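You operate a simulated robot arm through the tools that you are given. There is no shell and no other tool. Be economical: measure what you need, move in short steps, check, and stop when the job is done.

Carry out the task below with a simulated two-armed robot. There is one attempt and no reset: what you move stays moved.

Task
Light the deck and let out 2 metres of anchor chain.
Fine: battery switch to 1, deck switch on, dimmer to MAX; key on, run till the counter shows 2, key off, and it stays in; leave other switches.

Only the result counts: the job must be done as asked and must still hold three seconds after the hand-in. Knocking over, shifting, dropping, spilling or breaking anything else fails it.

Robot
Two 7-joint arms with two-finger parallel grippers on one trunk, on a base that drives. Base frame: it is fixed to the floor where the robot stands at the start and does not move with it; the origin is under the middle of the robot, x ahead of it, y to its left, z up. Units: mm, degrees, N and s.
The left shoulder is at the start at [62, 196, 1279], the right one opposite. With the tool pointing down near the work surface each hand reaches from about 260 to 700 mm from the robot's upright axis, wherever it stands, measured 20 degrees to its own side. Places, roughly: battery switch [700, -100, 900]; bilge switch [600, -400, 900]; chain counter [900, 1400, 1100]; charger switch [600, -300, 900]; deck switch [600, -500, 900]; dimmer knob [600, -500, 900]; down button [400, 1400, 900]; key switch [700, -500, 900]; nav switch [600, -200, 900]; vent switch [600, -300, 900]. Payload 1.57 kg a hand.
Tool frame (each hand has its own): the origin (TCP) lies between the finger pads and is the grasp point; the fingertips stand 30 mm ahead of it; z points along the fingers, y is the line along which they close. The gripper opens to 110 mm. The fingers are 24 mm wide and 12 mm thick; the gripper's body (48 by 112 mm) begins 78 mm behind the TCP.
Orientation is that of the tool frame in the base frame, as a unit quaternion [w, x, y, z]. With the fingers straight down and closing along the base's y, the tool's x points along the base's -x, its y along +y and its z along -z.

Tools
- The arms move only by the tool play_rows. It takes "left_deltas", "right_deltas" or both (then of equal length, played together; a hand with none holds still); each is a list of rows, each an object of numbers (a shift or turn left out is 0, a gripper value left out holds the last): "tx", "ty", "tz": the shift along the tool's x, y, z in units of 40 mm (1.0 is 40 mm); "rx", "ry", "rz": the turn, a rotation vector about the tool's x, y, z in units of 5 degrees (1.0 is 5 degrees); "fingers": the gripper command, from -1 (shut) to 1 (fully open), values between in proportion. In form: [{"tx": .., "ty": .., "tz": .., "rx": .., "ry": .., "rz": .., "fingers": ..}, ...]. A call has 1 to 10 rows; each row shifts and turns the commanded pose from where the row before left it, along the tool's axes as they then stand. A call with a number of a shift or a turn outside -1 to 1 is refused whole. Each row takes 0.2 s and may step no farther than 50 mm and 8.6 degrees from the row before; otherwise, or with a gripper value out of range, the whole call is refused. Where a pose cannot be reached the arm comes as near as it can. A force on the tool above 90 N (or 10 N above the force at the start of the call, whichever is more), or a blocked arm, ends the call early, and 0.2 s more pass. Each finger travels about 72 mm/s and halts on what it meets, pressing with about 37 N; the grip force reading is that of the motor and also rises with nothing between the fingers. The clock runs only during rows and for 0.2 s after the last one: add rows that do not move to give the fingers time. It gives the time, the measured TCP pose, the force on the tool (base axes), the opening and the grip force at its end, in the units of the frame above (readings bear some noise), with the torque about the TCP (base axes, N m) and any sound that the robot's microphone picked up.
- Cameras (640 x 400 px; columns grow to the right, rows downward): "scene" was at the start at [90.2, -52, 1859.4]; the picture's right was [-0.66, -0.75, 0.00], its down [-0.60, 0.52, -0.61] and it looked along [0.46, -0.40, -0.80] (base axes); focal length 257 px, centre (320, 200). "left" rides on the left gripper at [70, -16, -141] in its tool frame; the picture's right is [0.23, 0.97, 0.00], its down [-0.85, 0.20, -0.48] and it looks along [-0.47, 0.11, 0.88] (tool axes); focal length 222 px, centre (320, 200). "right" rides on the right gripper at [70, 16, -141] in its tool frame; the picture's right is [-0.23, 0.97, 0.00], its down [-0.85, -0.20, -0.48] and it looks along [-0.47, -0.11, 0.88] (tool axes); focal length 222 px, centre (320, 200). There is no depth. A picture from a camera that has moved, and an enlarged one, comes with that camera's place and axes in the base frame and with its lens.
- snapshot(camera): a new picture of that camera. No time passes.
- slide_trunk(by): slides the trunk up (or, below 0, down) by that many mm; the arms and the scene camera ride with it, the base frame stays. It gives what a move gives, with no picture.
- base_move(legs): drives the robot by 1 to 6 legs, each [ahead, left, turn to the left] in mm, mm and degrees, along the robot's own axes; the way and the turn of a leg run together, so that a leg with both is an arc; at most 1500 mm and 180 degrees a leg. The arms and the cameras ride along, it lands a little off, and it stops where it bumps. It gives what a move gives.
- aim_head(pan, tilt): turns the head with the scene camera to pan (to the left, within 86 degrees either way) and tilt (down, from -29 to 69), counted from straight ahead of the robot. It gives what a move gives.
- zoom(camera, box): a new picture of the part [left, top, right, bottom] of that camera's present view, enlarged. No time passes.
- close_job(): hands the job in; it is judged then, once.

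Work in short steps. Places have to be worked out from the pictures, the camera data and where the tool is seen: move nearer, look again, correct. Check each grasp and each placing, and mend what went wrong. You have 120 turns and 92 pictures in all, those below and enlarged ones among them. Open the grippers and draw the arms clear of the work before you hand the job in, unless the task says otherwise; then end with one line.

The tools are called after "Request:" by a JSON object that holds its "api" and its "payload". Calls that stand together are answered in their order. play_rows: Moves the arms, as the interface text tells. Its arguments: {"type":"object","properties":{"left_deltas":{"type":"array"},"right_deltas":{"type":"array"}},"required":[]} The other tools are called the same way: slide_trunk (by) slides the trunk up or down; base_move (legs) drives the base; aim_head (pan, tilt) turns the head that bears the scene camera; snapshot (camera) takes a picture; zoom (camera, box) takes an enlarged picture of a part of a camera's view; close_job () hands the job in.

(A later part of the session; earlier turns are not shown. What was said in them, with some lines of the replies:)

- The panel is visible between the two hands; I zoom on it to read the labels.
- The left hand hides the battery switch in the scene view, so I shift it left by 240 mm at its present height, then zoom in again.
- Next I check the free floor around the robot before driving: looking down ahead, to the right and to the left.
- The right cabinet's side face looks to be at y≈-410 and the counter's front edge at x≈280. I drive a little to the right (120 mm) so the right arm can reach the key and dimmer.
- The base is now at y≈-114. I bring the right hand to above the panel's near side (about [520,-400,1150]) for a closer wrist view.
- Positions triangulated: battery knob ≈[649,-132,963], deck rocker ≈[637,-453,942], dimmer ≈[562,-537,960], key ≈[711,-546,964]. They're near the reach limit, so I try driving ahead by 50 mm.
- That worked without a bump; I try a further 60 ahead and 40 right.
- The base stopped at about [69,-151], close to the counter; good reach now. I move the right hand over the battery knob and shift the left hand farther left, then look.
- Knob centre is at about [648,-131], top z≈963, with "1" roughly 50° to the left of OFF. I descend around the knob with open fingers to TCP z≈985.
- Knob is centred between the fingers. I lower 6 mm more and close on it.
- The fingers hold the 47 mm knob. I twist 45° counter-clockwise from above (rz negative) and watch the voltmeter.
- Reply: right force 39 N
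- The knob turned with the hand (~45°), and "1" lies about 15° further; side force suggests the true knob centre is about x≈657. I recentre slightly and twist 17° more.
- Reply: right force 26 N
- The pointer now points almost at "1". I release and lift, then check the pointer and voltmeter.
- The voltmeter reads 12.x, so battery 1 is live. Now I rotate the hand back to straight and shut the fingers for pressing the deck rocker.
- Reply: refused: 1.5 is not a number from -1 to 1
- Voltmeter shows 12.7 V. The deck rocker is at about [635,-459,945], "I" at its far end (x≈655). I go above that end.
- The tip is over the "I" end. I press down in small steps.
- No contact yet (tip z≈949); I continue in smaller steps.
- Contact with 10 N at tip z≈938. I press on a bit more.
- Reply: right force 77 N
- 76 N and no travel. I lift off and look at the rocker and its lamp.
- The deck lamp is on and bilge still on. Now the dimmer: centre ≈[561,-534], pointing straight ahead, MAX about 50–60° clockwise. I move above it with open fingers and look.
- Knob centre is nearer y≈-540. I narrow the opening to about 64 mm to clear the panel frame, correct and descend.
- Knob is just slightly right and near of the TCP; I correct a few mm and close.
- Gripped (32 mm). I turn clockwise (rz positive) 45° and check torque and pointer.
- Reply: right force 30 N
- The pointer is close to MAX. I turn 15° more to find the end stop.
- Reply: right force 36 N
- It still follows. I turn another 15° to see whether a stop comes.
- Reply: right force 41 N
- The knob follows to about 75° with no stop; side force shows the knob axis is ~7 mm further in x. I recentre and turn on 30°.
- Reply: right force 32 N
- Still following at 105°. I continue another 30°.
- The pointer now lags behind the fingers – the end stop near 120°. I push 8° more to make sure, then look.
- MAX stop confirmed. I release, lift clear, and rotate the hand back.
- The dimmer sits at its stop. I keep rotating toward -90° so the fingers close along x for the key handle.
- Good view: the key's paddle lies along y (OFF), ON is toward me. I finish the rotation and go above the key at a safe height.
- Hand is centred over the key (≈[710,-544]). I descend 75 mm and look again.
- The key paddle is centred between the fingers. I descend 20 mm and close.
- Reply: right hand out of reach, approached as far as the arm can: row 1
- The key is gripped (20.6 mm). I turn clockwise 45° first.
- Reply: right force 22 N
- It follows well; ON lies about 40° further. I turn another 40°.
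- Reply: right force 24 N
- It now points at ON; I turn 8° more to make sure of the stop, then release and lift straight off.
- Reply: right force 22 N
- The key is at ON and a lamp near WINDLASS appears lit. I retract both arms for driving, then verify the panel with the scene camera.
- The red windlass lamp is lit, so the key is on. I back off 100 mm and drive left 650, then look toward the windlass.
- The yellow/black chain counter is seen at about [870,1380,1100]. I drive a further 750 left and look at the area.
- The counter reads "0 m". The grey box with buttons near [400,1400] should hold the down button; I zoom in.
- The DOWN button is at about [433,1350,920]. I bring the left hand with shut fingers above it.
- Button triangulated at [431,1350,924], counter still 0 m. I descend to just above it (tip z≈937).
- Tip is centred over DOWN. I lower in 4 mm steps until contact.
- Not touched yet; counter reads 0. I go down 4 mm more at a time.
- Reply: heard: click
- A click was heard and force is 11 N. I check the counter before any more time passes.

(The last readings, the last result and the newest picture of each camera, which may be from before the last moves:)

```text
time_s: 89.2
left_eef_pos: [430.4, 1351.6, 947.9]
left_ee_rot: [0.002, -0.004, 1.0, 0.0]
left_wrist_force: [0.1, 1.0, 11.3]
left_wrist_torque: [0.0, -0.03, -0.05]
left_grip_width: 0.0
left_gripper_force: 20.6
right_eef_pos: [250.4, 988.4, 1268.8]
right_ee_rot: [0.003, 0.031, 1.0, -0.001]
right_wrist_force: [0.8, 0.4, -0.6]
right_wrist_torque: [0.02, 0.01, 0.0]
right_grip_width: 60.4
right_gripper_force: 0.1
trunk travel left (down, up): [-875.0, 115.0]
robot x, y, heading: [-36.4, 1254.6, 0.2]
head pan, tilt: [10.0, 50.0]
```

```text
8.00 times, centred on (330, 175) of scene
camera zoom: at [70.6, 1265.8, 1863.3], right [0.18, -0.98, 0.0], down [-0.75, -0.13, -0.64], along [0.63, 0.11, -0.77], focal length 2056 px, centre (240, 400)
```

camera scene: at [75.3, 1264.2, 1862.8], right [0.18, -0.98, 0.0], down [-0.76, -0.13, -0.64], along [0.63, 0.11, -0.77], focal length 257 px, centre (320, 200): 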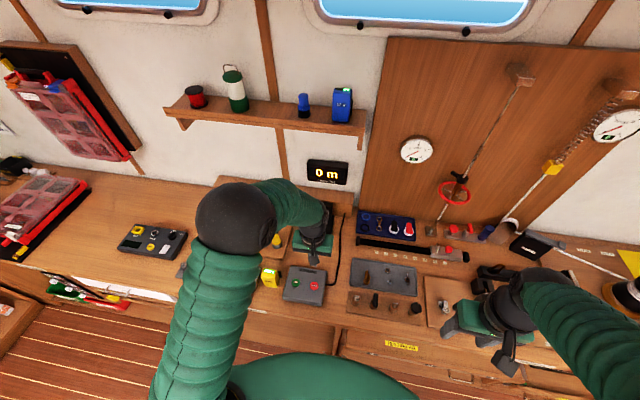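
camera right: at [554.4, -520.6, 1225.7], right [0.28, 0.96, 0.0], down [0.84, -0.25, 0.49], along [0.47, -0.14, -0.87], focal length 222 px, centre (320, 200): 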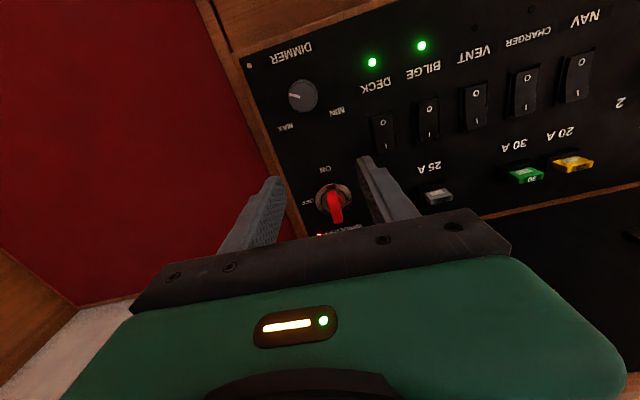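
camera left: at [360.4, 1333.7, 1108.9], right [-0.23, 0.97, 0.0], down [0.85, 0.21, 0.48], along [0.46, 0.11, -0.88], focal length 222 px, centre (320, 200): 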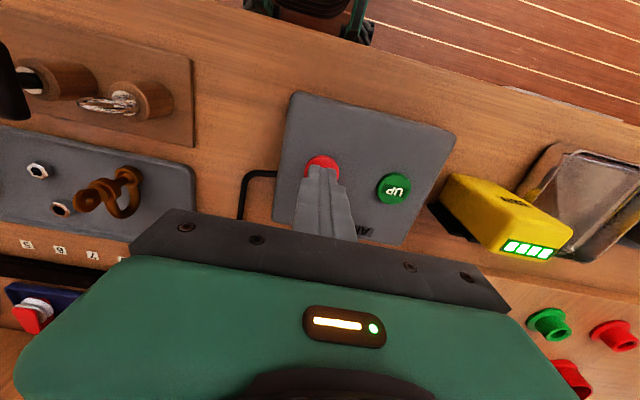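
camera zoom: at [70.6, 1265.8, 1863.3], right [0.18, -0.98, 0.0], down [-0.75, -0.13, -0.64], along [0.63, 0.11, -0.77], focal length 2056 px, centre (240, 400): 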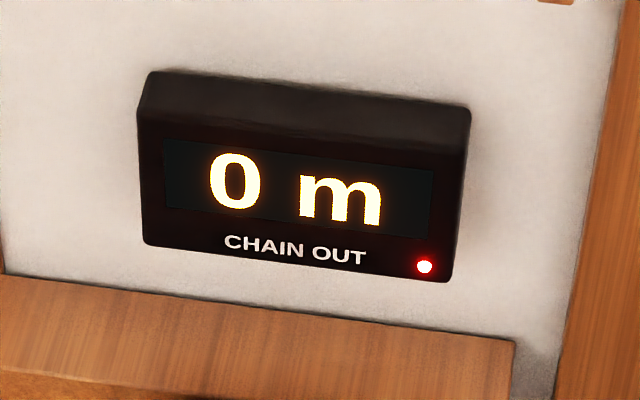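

The running lamp is lit. I hold for 0.8 s and check.

Request:
{"api": "play_rows", "payload": {"left_deltas": [{}, {}, {}]}}

Request:
{"api": "zoom", "payload": {"camera": "scene", "box": [290, 150, 370, 200]}}

```text
time_s: 90.0
left_eef_pos: [429.6, 1351.1, 947.8]
left_ee_rot: [0.0, -0.003, 1.0, -0.001]
left_wrist_force: [2.2, 1.3, 14.7]
left_wrist_torque: [0.06, -0.05, 0.03]
left_grip_width: 0.0
left_gripper_force: 21.2
right_eef_pos: [251.6, 988.6, 1267.3]
right_ee_rot: [0.003, 0.031, 1.0, -0.001]
right_wrist_force: [0.4, -0.1, 0.1]
right_wrist_torque: [0.01, -0.05, 0.0]
right_grip_width: 60.6
right_gripper_force: 0.0
trunk travel left (down, up): [-875.0, 115.0]
robot x, y, heading: [-41.7, 1253.1, 0.4]
head pan, tilt: [10.0, 50.0]
```

```text
8.00 times, centred on (330, 175) of scene
camera zoom: at [71.3, 1265.9, 1863.1], right [0.18, -0.98, 0.0], down [-0.75, -0.13, -0.64], along [0.63, 0.11, -0.77], focal length 2056 px, centre (240, 400)
```

zoom: 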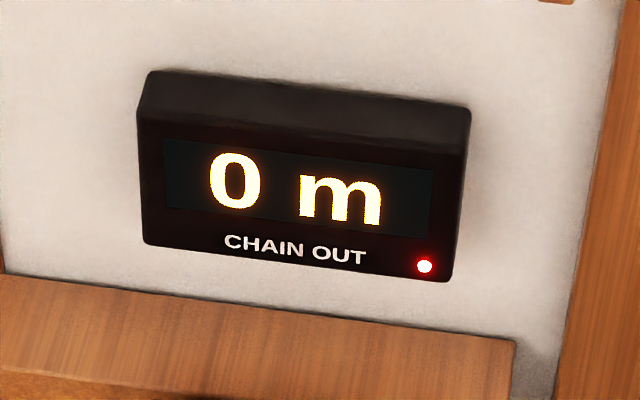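

Still 0 after about 1.2 s. I hold another 0.8 s.

Request:
{"api": "play_rows", "payload": {"left_deltas": [{}, {}, {}]}}

Request:
{"api": "zoom", "payload": {"camera": "scene", "box": [290, 150, 370, 200]}}

```text
time_s: 90.8
left_eef_pos: [429.5, 1351.7, 946.6]
left_ee_rot: [0.0, -0.004, 1.0, -0.001]
left_wrist_force: [2.8, 2.0, 15.6]
left_wrist_torque: [0.05, -0.08, 0.03]
left_grip_width: 0.0
left_gripper_force: 21.0
right_eef_pos: [251.3, 988.1, 1268.2]
right_ee_rot: [0.002, 0.03, 1.0, 0.0]
right_wrist_force: [-0.1, -0.2, 0.3]
right_wrist_torque: [0.03, 0.02, 0.0]
right_grip_width: 60.7
right_gripper_force: 0.0
trunk travel left (down, up): [-875.0, 115.0]
robot x, y, heading: [-34.0, 1253.1, 0.3]
head pan, tilt: [10.0, 50.0]
```

```text
8.00 times, centred on (330, 175) of scene
camera zoom: at [71.4, 1265.9, 1863.1], right [0.18, -0.98, 0.0], down [-0.75, -0.13, -0.64], along [0.63, 0.11, -0.77], focal length 2056 px, centre (240, 400)
```

zoom: 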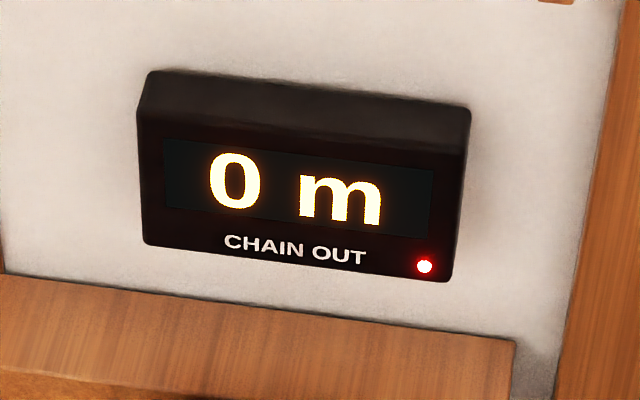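

Still 0 after 2 s of running; the rate is under 0.5 m/s. I hold another 1.0 s.

Request:
{"api": "play_rows", "payload": {"left_deltas": [{}, {}, {}, {}]}}

Request:
{"api": "zoom", "payload": {"camera": "scene", "box": [290, 150, 370, 200]}}

```text
time_s: 91.8
left_eef_pos: [429.7, 1351.1, 947.3]
left_ee_rot: [0.0, -0.004, 1.0, -0.001]
left_wrist_force: [3.9, 1.6, 17.5]
left_wrist_torque: [0.05, -0.09, -0.02]
left_grip_width: 0.0
left_gripper_force: 21.1
right_eef_pos: [251.2, 987.9, 1268.7]
right_ee_rot: [0.003, 0.031, 1.0, 0.0]
right_wrist_force: [-1.0, -0.4, -1.1]
right_wrist_torque: [0.02, 0.0, -0.04]
right_grip_width: 60.4
right_gripper_force: 0.1
trunk travel left (down, up): [-875.0, 115.0]
robot x, y, heading: [-35.5, 1249.6, 0.0]
head pan, tilt: [10.0, 50.0]
```

```text
8.00 times, centred on (330, 175) of scene
camera zoom: at [71.4, 1265.8, 1863.1], right [0.18, -0.98, 0.0], down [-0.75, -0.13, -0.64], along [0.63, 0.11, -0.77], focal length 2056 px, centre (240, 400)
```

zoom: 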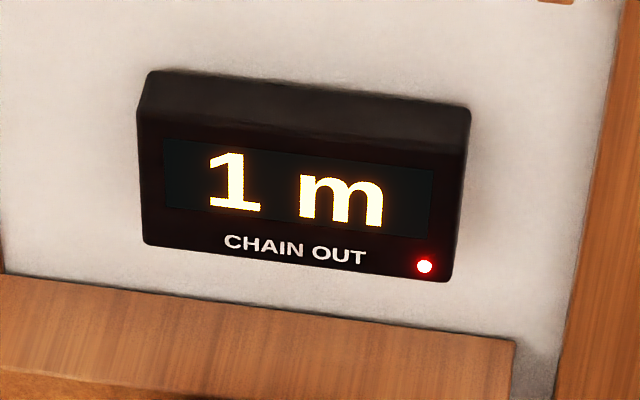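

1 m reached. I hold another 1.0 s and check.

Request:
{"api": "play_rows", "payload": {"left_deltas": [{}, {}, {}, {}]}}

Request:
{"api": "zoom", "payload": {"camera": "scene", "box": [290, 150, 370, 200]}}

```text
time_s: 92.8
left_eef_pos: [428.8, 1350.9, 947.1]
left_ee_rot: [-0.001, -0.003, 1.0, -0.001]
left_wrist_force: [4.8, 1.3, 18.8]
left_wrist_torque: [0.08, -0.09, 0.01]
left_grip_width: 0.0
left_gripper_force: 21.1
right_eef_pos: [252.7, 989.0, 1268.7]
right_ee_rot: [0.002, 0.031, 1.0, -0.001]
right_wrist_force: [0.0, -0.3, 0.5]
right_wrist_torque: [0.02, -0.02, 0.0]
right_grip_width: 60.5
right_gripper_force: 0.1
trunk travel left (down, up): [-875.0, 115.0]
robot x, y, heading: [-38.0, 1256.3, -0.0]
head pan, tilt: [10.0, 50.0]
```

```text
8.00 times, centred on (330, 175) of scene
camera zoom: at [71.4, 1265.8, 1863.1], right [0.18, -0.98, 0.0], down [-0.75, -0.13, -0.64], along [0.63, 0.11, -0.77], focal length 2056 px, centre (240, 400)
```

zoom: 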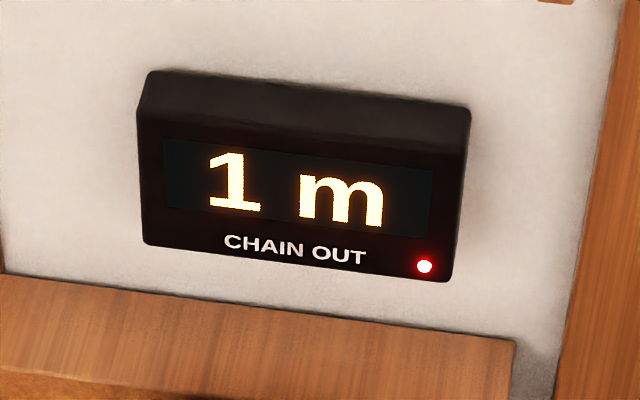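

Still 1; I continue in shorter holds of 0.6 s.

Request:
{"api": "play_rows", "payload": {"left_deltas": [{}, {}]}}

Request:
{"api": "zoom", "payload": {"camera": "scene", "box": [290, 150, 370, 200]}}

```text
time_s: 93.4
left_eef_pos: [429.1, 1350.6, 946.8]
left_ee_rot: [0.0, -0.004, 1.0, -0.001]
left_wrist_force: [4.7, 1.5, 19.3]
left_wrist_torque: [0.07, -0.12, -0.04]
left_grip_width: 0.0
left_gripper_force: 20.8
right_eef_pos: [252.7, 986.7, 1268.5]
right_ee_rot: [0.003, 0.03, 1.0, 0.0]
right_wrist_force: [-0.8, 0.3, 0.4]
right_wrist_torque: [0.03, -0.01, -0.01]
right_grip_width: 60.5
right_gripper_force: 0.2
trunk travel left (down, up): [-875.0, 115.0]
robot x, y, heading: [-38.4, 1254.5, 0.4]
head pan, tilt: [10.0, 50.0]
```

```text
8.00 times, centred on (330, 175) of scene
camera zoom: at [71.3, 1265.7, 1863.1], right [0.18, -0.98, 0.0], down [-0.75, -0.13, -0.64], along [0.63, 0.11, -0.77], focal length 2056 px, centre (240, 400)
```

zoom: 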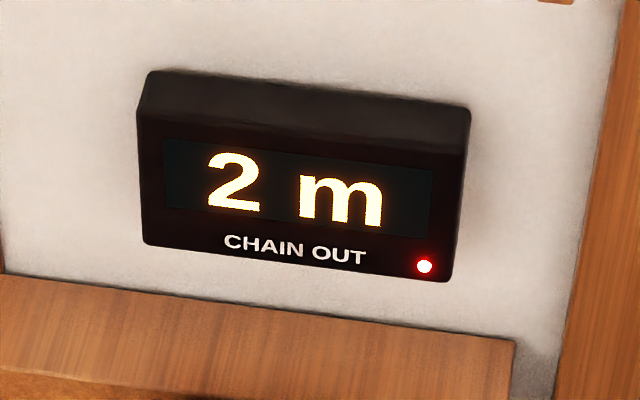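

The counter shows 2. I release at once by lifting.

Request:
{"api": "play_rows", "payload": {"left_deltas": [{"tz": -1}, {"tz": -1}]}}

Request:
{"api": "zoom", "payload": {"camera": "scene", "box": [290, 150, 370, 200]}}

```text
time_s: 94.0
left_eef_pos: [426.6, 1351.3, 1026.8]
left_ee_rot: [-0.001, -0.004, 1.0, 0.0]
left_wrist_force: [-0.1, 0.8, -0.3]
left_wrist_torque: [-0.02, -0.02, 0.01]
left_grip_width: 0.1
left_gripper_force: 21.1
right_eef_pos: [250.2, 988.8, 1268.4]
right_ee_rot: [0.003, 0.031, 1.0, -0.001]
right_wrist_force: [0.4, 0.4, 0.8]
right_wrist_torque: [-0.01, 0.02, 0.01]
right_grip_width: 60.6
right_gripper_force: 0.0
trunk travel left (down, up): [-875.0, 115.0]
robot x, y, heading: [-35.5, 1254.6, 0.2]
head pan, tilt: [10.0, 50.0]
```

```text
8.00 times, centred on (330, 175) of scene
camera zoom: at [70.1, 1265.8, 1862.9], right [0.18, -0.98, 0.0], down [-0.75, -0.13, -0.64], along [0.63, 0.11, -0.77], focal length 2056 px, centre (240, 400)
```

zoom: 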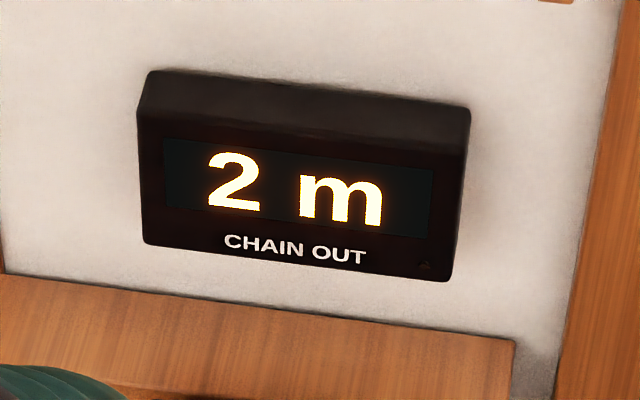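

Stopped at 2 m. I retract the left arm and drive back to the panel (right 1400, then ahead).

Request:
{"api": "play_rows", "payload": {"left_deltas": [{"tz": -1, "tx": 0.5}, {"tz": -1, "tx": 0.5}, {"tz": -1, "tx": 0.6}, {"tz": -0.9, "tx": 0.7}, {"tz": -0.8, "tx": 0.8}, {"tz": -0.5, "tx": 0.9}, {"tx": 0.6, "ty": 0.9}, {"ty": 1}, {"ty": 1}, {"ty": 1}]}}

Request:
{"api": "base_move", "payload": {"legs": [[0, -1404, 0]]}}

Request:
{"api": "aim_head", "payload": {"pan": -35, "tilt": 52}}

Request:
{"api": "base_move", "payload": {"legs": [[104, 0, 0]]}}

```text
time_s: 96.2
left_eef_pos: [246.9, 1507.8, 1233.8]
left_ee_rot: [0.0, -0.004, 1.0, -0.002]
left_wrist_force: [0.2, -0.5, 0.3]
left_wrist_torque: [-0.05, 0.01, 0.02]
left_grip_width: 0.0
left_gripper_force: 21.6
left hand out of reach, approached as far as the arm can: row 8
right_eef_pos: [252.2, 989.6, 1268.4]
right_ee_rot: [0.003, 0.03, 1.0, -0.001]
right_wrist_force: [-1.1, -0.3, 0.6]
right_wrist_torque: [-0.01, -0.05, -0.02]
right_grip_width: 60.8
right_gripper_force: 0.2
trunk travel left (down, up): [-875.0, 115.0]
robot x, y, heading: [-34.0, 1255.5, 0.2]
head pan, tilt: [10.0, 50.0]
```

```text
time_s: 103.3
left_eef_pos: [251.1, 89.8, 1233.9]
left_ee_rot: [0.0, -0.005, 1.0, -0.002]
left_wrist_force: [0.4, -0.7, 0.5]
left_wrist_torque: [0.04, 0.02, 0.0]
left_grip_width: 0.0
left_gripper_force: 21.1
right_eef_pos: [257.0, -429.2, 1269.2]
right_ee_rot: [0.003, 0.031, 1.0, -0.002]
right_wrist_force: [-0.5, -0.4, -0.3]
right_wrist_torque: [-0.01, 0.02, -0.01]
right_grip_width: 60.3
right_gripper_force: 0.1
trunk travel left (down, up): [-875.0, 115.0]
robot x, y, heading: [-35.3, -164.3, 0.2]
head pan, tilt: [10.0, 50.0]
```

```text
time_s: 104.4
left_eef_pos: [251.5, 86.7, 1235.0]
left_ee_rot: [0.0, -0.004, 1.0, -0.001]
left_wrist_force: [-0.6, 0.8, -0.5]
left_wrist_torque: [0.02, 0.0, 0.02]
left_grip_width: 0.1
left_gripper_force: 21.0
right_eef_pos: [257.1, -430.1, 1268.7]
right_ee_rot: [0.002, 0.031, 1.0, 0.0]
right_wrist_force: [-0.1, 0.2, -0.2]
right_wrist_torque: [-0.03, 0.01, -0.04]
right_grip_width: 60.6
right_gripper_force: 0.1
trunk travel left (down, up): [-875.0, 115.0]
robot x, y, heading: [-33.2, -166.0, 0.2]
head pan, tilt: [-35.0, 52.0]
```

```text
time_s: 105.6
left_eef_pos: [341.6, 88.5, 1238.3]
left_ee_rot: [0.005, -0.005, 1.0, -0.002]
left_wrist_force: [-0.3, -0.3, -0.1]
left_wrist_torque: [0.05, -0.04, 0.02]
left_grip_width: 0.0
left_gripper_force: 20.7
right_eef_pos: [347.9, -429.1, 1272.2]
right_ee_rot: [0.008, 0.031, 0.999, -0.001]
right_wrist_force: [0.5, 0.2, 0.2]
right_wrist_torque: [0.01, -0.04, 0.01]
right_grip_width: 60.4
right_gripper_force: 0.1
trunk travel left (down, up): [-875.0, 115.0]
robot x, y, heading: [72.0, -166.4, 0.1]
head pan, tilt: [-35.0, 52.0]
```

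Base is back at [72,-166]. I bring the right hand over toward the key and look.

Request:
{"api": "play_rows", "payload": {"right_deltas": [{"tx": -0.8, "ty": -0.26, "tz": 0.3}, {"tx": -0.8, "ty": -0.26, "tz": 0.3}, {"tx": -0.8, "ty": -0.26, "tz": 0.3}, {"tx": -0.8, "ty": -0.26, "tz": 0.6}, {"tx": -0.8, "ty": -0.26, "tz": 0.6}, {"tx": -0.8, "ty": -0.26, "tz": 0.6}, {"tx": -0.8, "ty": -0.26, "tz": 0.6}, {"tx": -0.8, "ty": -0.26, "tz": 0.6}, {"tx": -0.6, "ty": -0.2, "tz": 0.4}, {}]}}

Request:
{"api": "snapshot", "payload": {"camera": "right"}}

```text
time_s: 107.8
left_eef_pos: [353.7, 87.3, 1236.1]
left_ee_rot: [-0.001, -0.004, 1.0, -0.002]
left_wrist_force: [0.0, -0.3, 0.3]
left_wrist_torque: [0.0, 0.03, -0.04]
left_grip_width: 0.0
left_gripper_force: 21.1
right_eef_pos: [634.7, -537.5, 1098.3]
right_ee_rot: [0.002, 0.03, 1.0, -0.001]
right_wrist_force: [0.3, -0.1, -0.7]
right_wrist_torque: [-0.05, -0.01, -0.01]
right_grip_width: 60.5
right_gripper_force: 0.0
trunk travel left (down, up): [-875.0, 115.0]
robot x, y, heading: [68.7, -163.6, 0.2]
head pan, tilt: [-35.0, 52.0]
```

```text
26 pictures are left
camera right: at [565.1, -518.3, 1240.1], right [0.29, 0.96, 0.0], down [0.84, -0.25, 0.48], along [0.46, -0.14, -0.88], focal length 222 px, centre (320, 200)
```

right: 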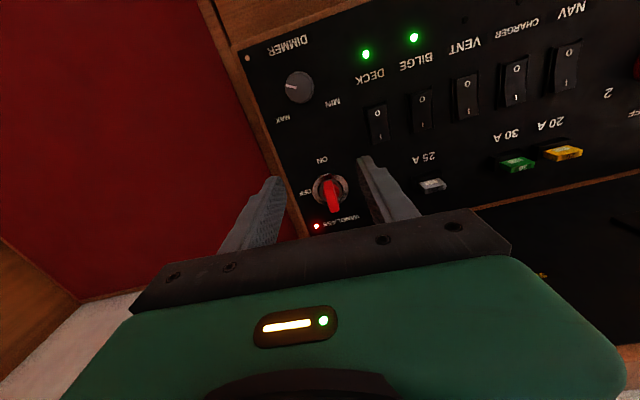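

The key is at ON with its red lamp lit. I go above it ([707,-543]) and descend to z≈1005.

Request:
{"api": "play_rows", "payload": {"right_deltas": [{"tx": -0.9, "ty": -0.03}, {"tx": -0.92}, {}, {"tz": 0.8}, {"tz": 0.8}, {"tz": 0.7}, {}]}}

Request:
{"api": "snapshot", "payload": {"camera": "right"}}

```text
time_s: 109.4
left_eef_pos: [353.9, 88.5, 1235.5]
left_ee_rot: [0.0, -0.005, 1.0, -0.002]
left_wrist_force: [0.2, -0.9, 0.3]
left_wrist_torque: [-0.02, -0.01, 0.0]
left_grip_width: 0.1
left_gripper_force: 21.2
right_eef_pos: [705.8, -544.1, 1007.3]
right_ee_rot: [0.004, 0.031, 0.999, -0.001]
right_wrist_force: [-0.7, 0.4, 0.4]
right_wrist_torque: [-0.03, 0.02, -0.04]
right_grip_width: 60.9
right_gripper_force: 0.1
trunk travel left (down, up): [-875.0, 115.0]
robot x, y, heading: [67.8, -165.0, -0.0]
head pan, tilt: [-35.0, 52.0]
```

```text
25 pictures are left
camera right: at [636.5, -524.2, 1149.1], right [0.29, 0.96, 0.0], down [0.84, -0.25, 0.48], along [0.46, -0.14, -0.88], focal length 222 px, centre (320, 200)
```

right: 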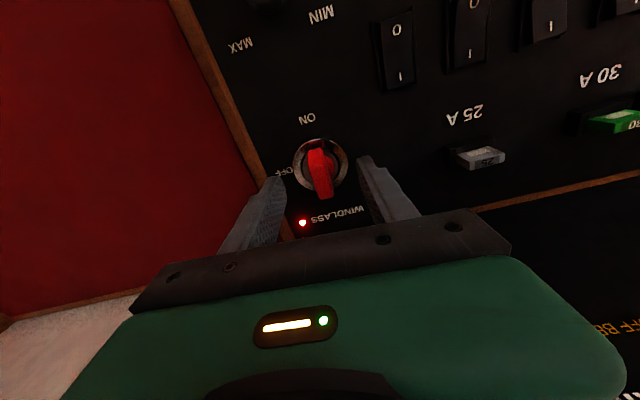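

Well centred, as before. I descend 22 mm and close on the paddle.

Request:
{"api": "play_rows", "payload": {"right_deltas": [{"tz": 0.3}, {"tz": 0.27}, {"fingers": -1}, {}, {}, {}]}}

Request:
{"api": "zoom", "payload": {"camera": "right", "box": [200, 90, 440, 250]}}

```text
time_s: 110.8
left_eef_pos: [354.8, 89.8, 1235.3]
left_ee_rot: [-0.001, -0.004, 1.0, -0.002]
left_wrist_force: [-0.6, -0.1, -0.1]
left_wrist_torque: [0.0, 0.04, -0.02]
left_grip_width: 0.0
left_gripper_force: 21.1
right_eef_pos: [706.9, -543.3, 985.3]
right_ee_rot: [0.002, 0.03, 1.0, -0.001]
right_wrist_force: [0.3, -0.2, 2.9]
right_wrist_torque: [0.02, 0.04, -0.01]
right_grip_width: 20.7
right_gripper_force: 34.2
trunk travel left (down, up): [-875.0, 115.0]
robot x, y, heading: [67.9, -163.4, 0.3]
head pan, tilt: [-35.0, 52.0]
```

```text
2.50 times, centred on (320, 170) of right
camera zoom: at [637.5, -523.8, 1125.9], right [0.29, 0.96, 0.0], down [0.84, -0.25, 0.48], along [0.46, -0.14, -0.88], focal length 555 px, centre (320, 275)
```

zoom: 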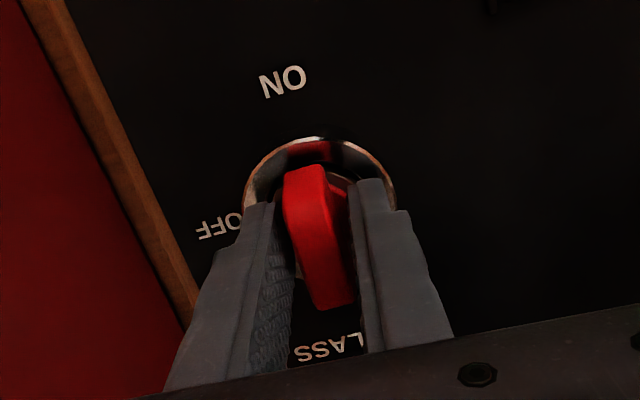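

Gripped (20.7 mm). I turn counter-clockwise back to OFF, about 94°.

Request:
{"api": "play_rows", "payload": {"right_deltas": [{"rz": -1}, {"rz": -1}, {"rz": -1}, {"rz": -1}, {"rz": -1}, {"rz": -1}, {"rz": -1}, {"rz": -1}, {"rz": -1}, {"rz": -1}]}}

Request:
{"api": "play_rows", "payload": {"right_deltas": [{"rz": -1}, {"rz": -1}, {"rz": -1}, {"rz": -1}, {"rz": -1}, {"rz": -1}, {"rz": -1}, {"rz": -1}, {"rz": -0.8}, {}]}}

Request:
{"api": "zoom", "payload": {"camera": "right", "box": [200, 90, 440, 250]}}

```text
time_s: 113.0
left_eef_pos: [353.6, 87.9, 1235.9]
left_ee_rot: [-0.001, -0.005, 1.0, 0.0]
left_wrist_force: [0.4, -0.7, 0.0]
left_wrist_torque: [0.03, 0.0, 0.0]
left_grip_width: 0.0
left_gripper_force: 21.5
right_eef_pos: [707.3, -545.5, 984.3]
right_ee_rot: [0.002, -0.395, 0.918, -0.002]
right_wrist_force: [4.9, -8.9, 7.6]
right_wrist_torque: [-0.26, -0.12, -0.06]
right_grip_width: 21.1
right_gripper_force: 33.9
trunk travel left (down, up): [-875.0, 115.0]
robot x, y, heading: [66.2, -167.0, 0.0]
head pan, tilt: [-35.0, 52.0]
```

```text
time_s: 115.2
left_eef_pos: [354.3, 89.5, 1236.2]
left_ee_rot: [-0.002, -0.004, 1.0, -0.001]
left_wrist_force: [0.2, -0.1, -0.6]
left_wrist_torque: [0.01, -0.01, 0.03]
left_grip_width: 0.0
left_gripper_force: 21.3
right_eef_pos: [707.9, -543.8, 985.3]
right_ee_rot: [-0.002, 0.71, -0.704, 0.002]
right_wrist_force: [11.1, -7.3, 12.7]
right_wrist_torque: [-0.15, -0.35, -0.04]
right_grip_width: 21.4
right_gripper_force: 34.9
trunk travel left (down, up): [-875.0, 115.0]
robot x, y, heading: [74.0, -163.4, 0.4]
head pan, tilt: [-35.0, 52.0]
```

```text
2.50 times, centred on (320, 170) of right
camera zoom: at [691.2, -614.1, 1126.3], right [-0.98, 0.22, -0.01], down [0.19, 0.86, 0.48], along [0.11, 0.47, -0.88], focal length 555 px, centre (320, 275)
```

zoom: 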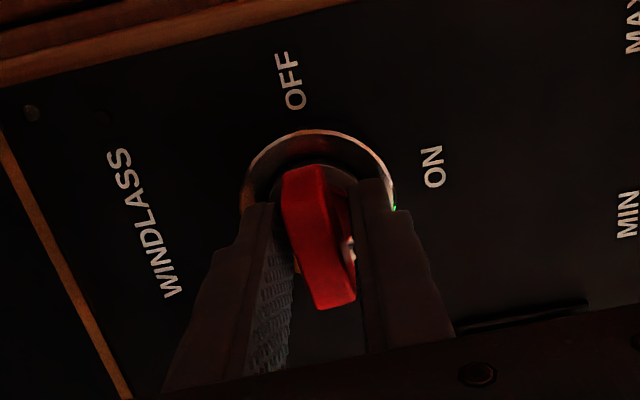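

Key is back at OFF and its lamp is out. I open, lift straight up, and withdraw.

Request:
{"api": "play_rows", "payload": {"right_deltas": [{"fingers": 0.1}, {}, {}, {"tz": -0.5}, {"tz": -1}, {"tz": -1}, {"tz": -1}, {"ty": 1}, {"ty": 1}, {"ty": 1}]}}

Request:
{"api": "play_rows", "payload": {"right_deltas": [{"ty": 1, "tz": -0.4}, {"ty": 1, "tz": -0.4}, {"ty": 1, "tz": -0.4}, {"ty": 1, "tz": -0.4}, {"ty": 1, "tz": -0.4}, {}]}}

Request:
{"api": "zoom", "payload": {"camera": "scene", "box": [190, 150, 350, 270]}}

```text
time_s: 117.4
left_eef_pos: [352.1, 88.5, 1236.7]
left_ee_rot: [0.0, -0.004, 1.0, -0.003]
left_wrist_force: [-0.4, 0.8, 0.1]
left_wrist_torque: [0.0, -0.04, 0.0]
left_grip_width: 0.0
left_gripper_force: 21.6
right_eef_pos: [585.4, -545.6, 1123.9]
right_ee_rot: [-0.002, 0.71, -0.704, 0.003]
right_wrist_force: [-0.8, -0.6, -0.6]
right_wrist_torque: [0.01, -0.01, -0.03]
right_grip_width: 60.4
right_gripper_force: 0.1
trunk travel left (down, up): [-875.0, 115.0]
robot x, y, heading: [69.4, -165.0, 0.2]
head pan, tilt: [-35.0, 52.0]
```

```text
time_s: 118.8
left_eef_pos: [352.2, 88.5, 1235.2]
left_ee_rot: [0.0, -0.004, 1.0, -0.001]
left_wrist_force: [0.3, 0.0, 0.0]
left_wrist_torque: [0.0, 0.01, 0.01]
left_grip_width: 0.0
left_gripper_force: 21.4
right_eef_pos: [385.5, -544.4, 1202.7]
right_ee_rot: [-0.001, 0.71, -0.704, 0.001]
right_wrist_force: [0.1, 0.4, 0.7]
right_wrist_torque: [0.01, 0.02, 0.02]
right_grip_width: 60.3
right_gripper_force: 0.0
trunk travel left (down, up): [-875.0, 115.0]
robot x, y, heading: [67.6, -166.1, 0.0]
head pan, tilt: [-35.0, 52.0]
```

```text
3.33 times, centred on (270, 210) of scene
camera zoom: at [163.1, -207.2, 1861.5], right [-0.57, -0.82, 0.0], down [-0.65, 0.45, -0.62], along [0.51, -0.35, -0.79], focal length 857 px, centre (487, 167)
```

zoom: 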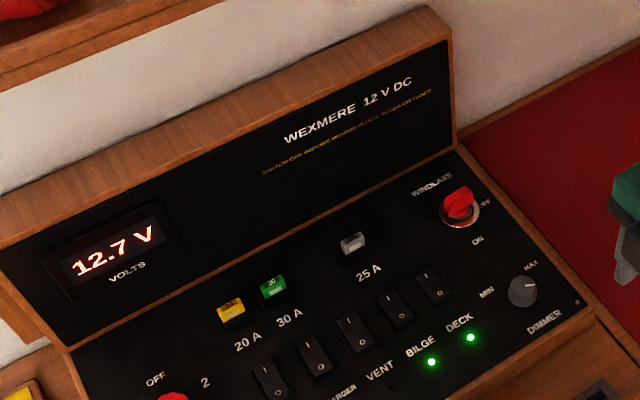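

Windlass lamp out, key in the lock at OFF, deck lamp on. A final close check of the dimmer and battery knobs.

Request:
{"api": "zoom", "payload": {"camera": "scene", "box": [285, 190, 345, 240]}}

Request:
{"api": "zoom", "payload": {"camera": "scene", "box": [205, 230, 265, 290]}}

```text
8.00 times, centred on (315, 215) of scene
camera zoom: at [163.1, -207.2, 1861.5], right [-0.57, -0.82, 0.0], down [-0.65, 0.45, -0.62], along [0.51, -0.35, -0.79], focal length 2056 px, centre (360, 80)
```

zoom: 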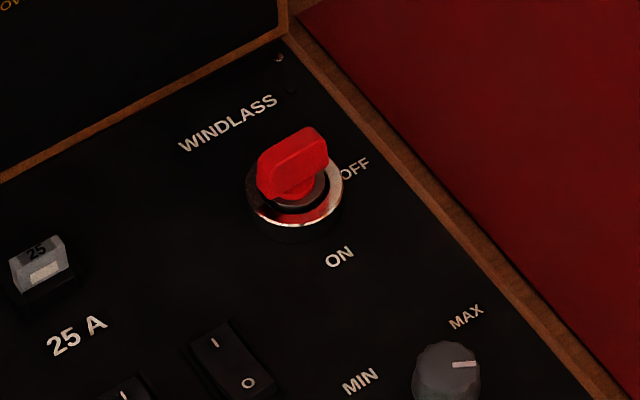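

```text
6.67 times, centred on (235, 260) of scene
camera zoom: at [163.1, -207.2, 1861.5], right [-0.57, -0.82, 0.0], down [-0.65, 0.45, -0.62], along [0.51, -0.35, -0.79], focal length 1713 px, centre (887, -200)
```

zoom: 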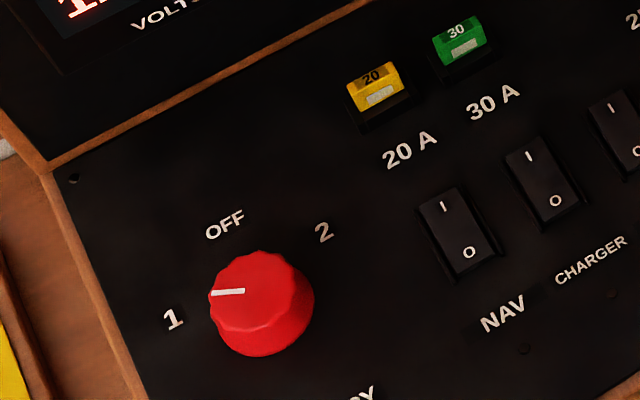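

All settings check out: battery at 1, dimmer at its MAX stop, deck on, key in and off. I open both grippers, pulling the right hand a bit further back.

Request:
{"api": "play_rows", "payload": {"left_deltas": [{"fingers": 1, "tx": 0.5}, {"tx": 0.5}, {}, {}, {}], "right_deltas": [{"ty": 0.8, "tz": -0.5, "fingers": 1}, {"ty": 0.5, "tz": -0.5}, {}, {}, {}]}}

Request:
{"api": "close_job", "payload": {}}

```text
time_s: 120.0
left_eef_pos: [337.0, 95.9, 1249.7]
left_ee_rot: [-0.001, -0.004, 1.0, -0.002]
left_wrist_force: [-0.6, -0.1, -0.8]
left_wrist_torque: [0.0, 0.02, 0.01]
left_grip_width: 109.9
left_gripper_force: 0.1
left hand out of reach, approached as far as the arm can: row 1, 2
right_eef_pos: [331.0, -545.9, 1243.4]
right_ee_rot: [-0.002, 0.711, -0.703, 0.003]
right_wrist_force: [0.1, -0.1, -0.3]
right_wrist_torque: [-0.02, 0.02, -0.01]
right_grip_width: 109.8
right_gripper_force: 0.0
trunk travel left (down, up): [-875.0, 115.0]
robot x, y, heading: [67.4, -164.8, 0.4]
head pan, tilt: [-35.0, 52.0]
```

```text
The job is handed in.
```

The battery switch is at 1 (12.7 V), the deck switch is on with its lamp lit, the dimmer is at its MAX stop, the counter showed 2 m when the windlass stopped, and the key is off and still in the lock; the job is handed in.
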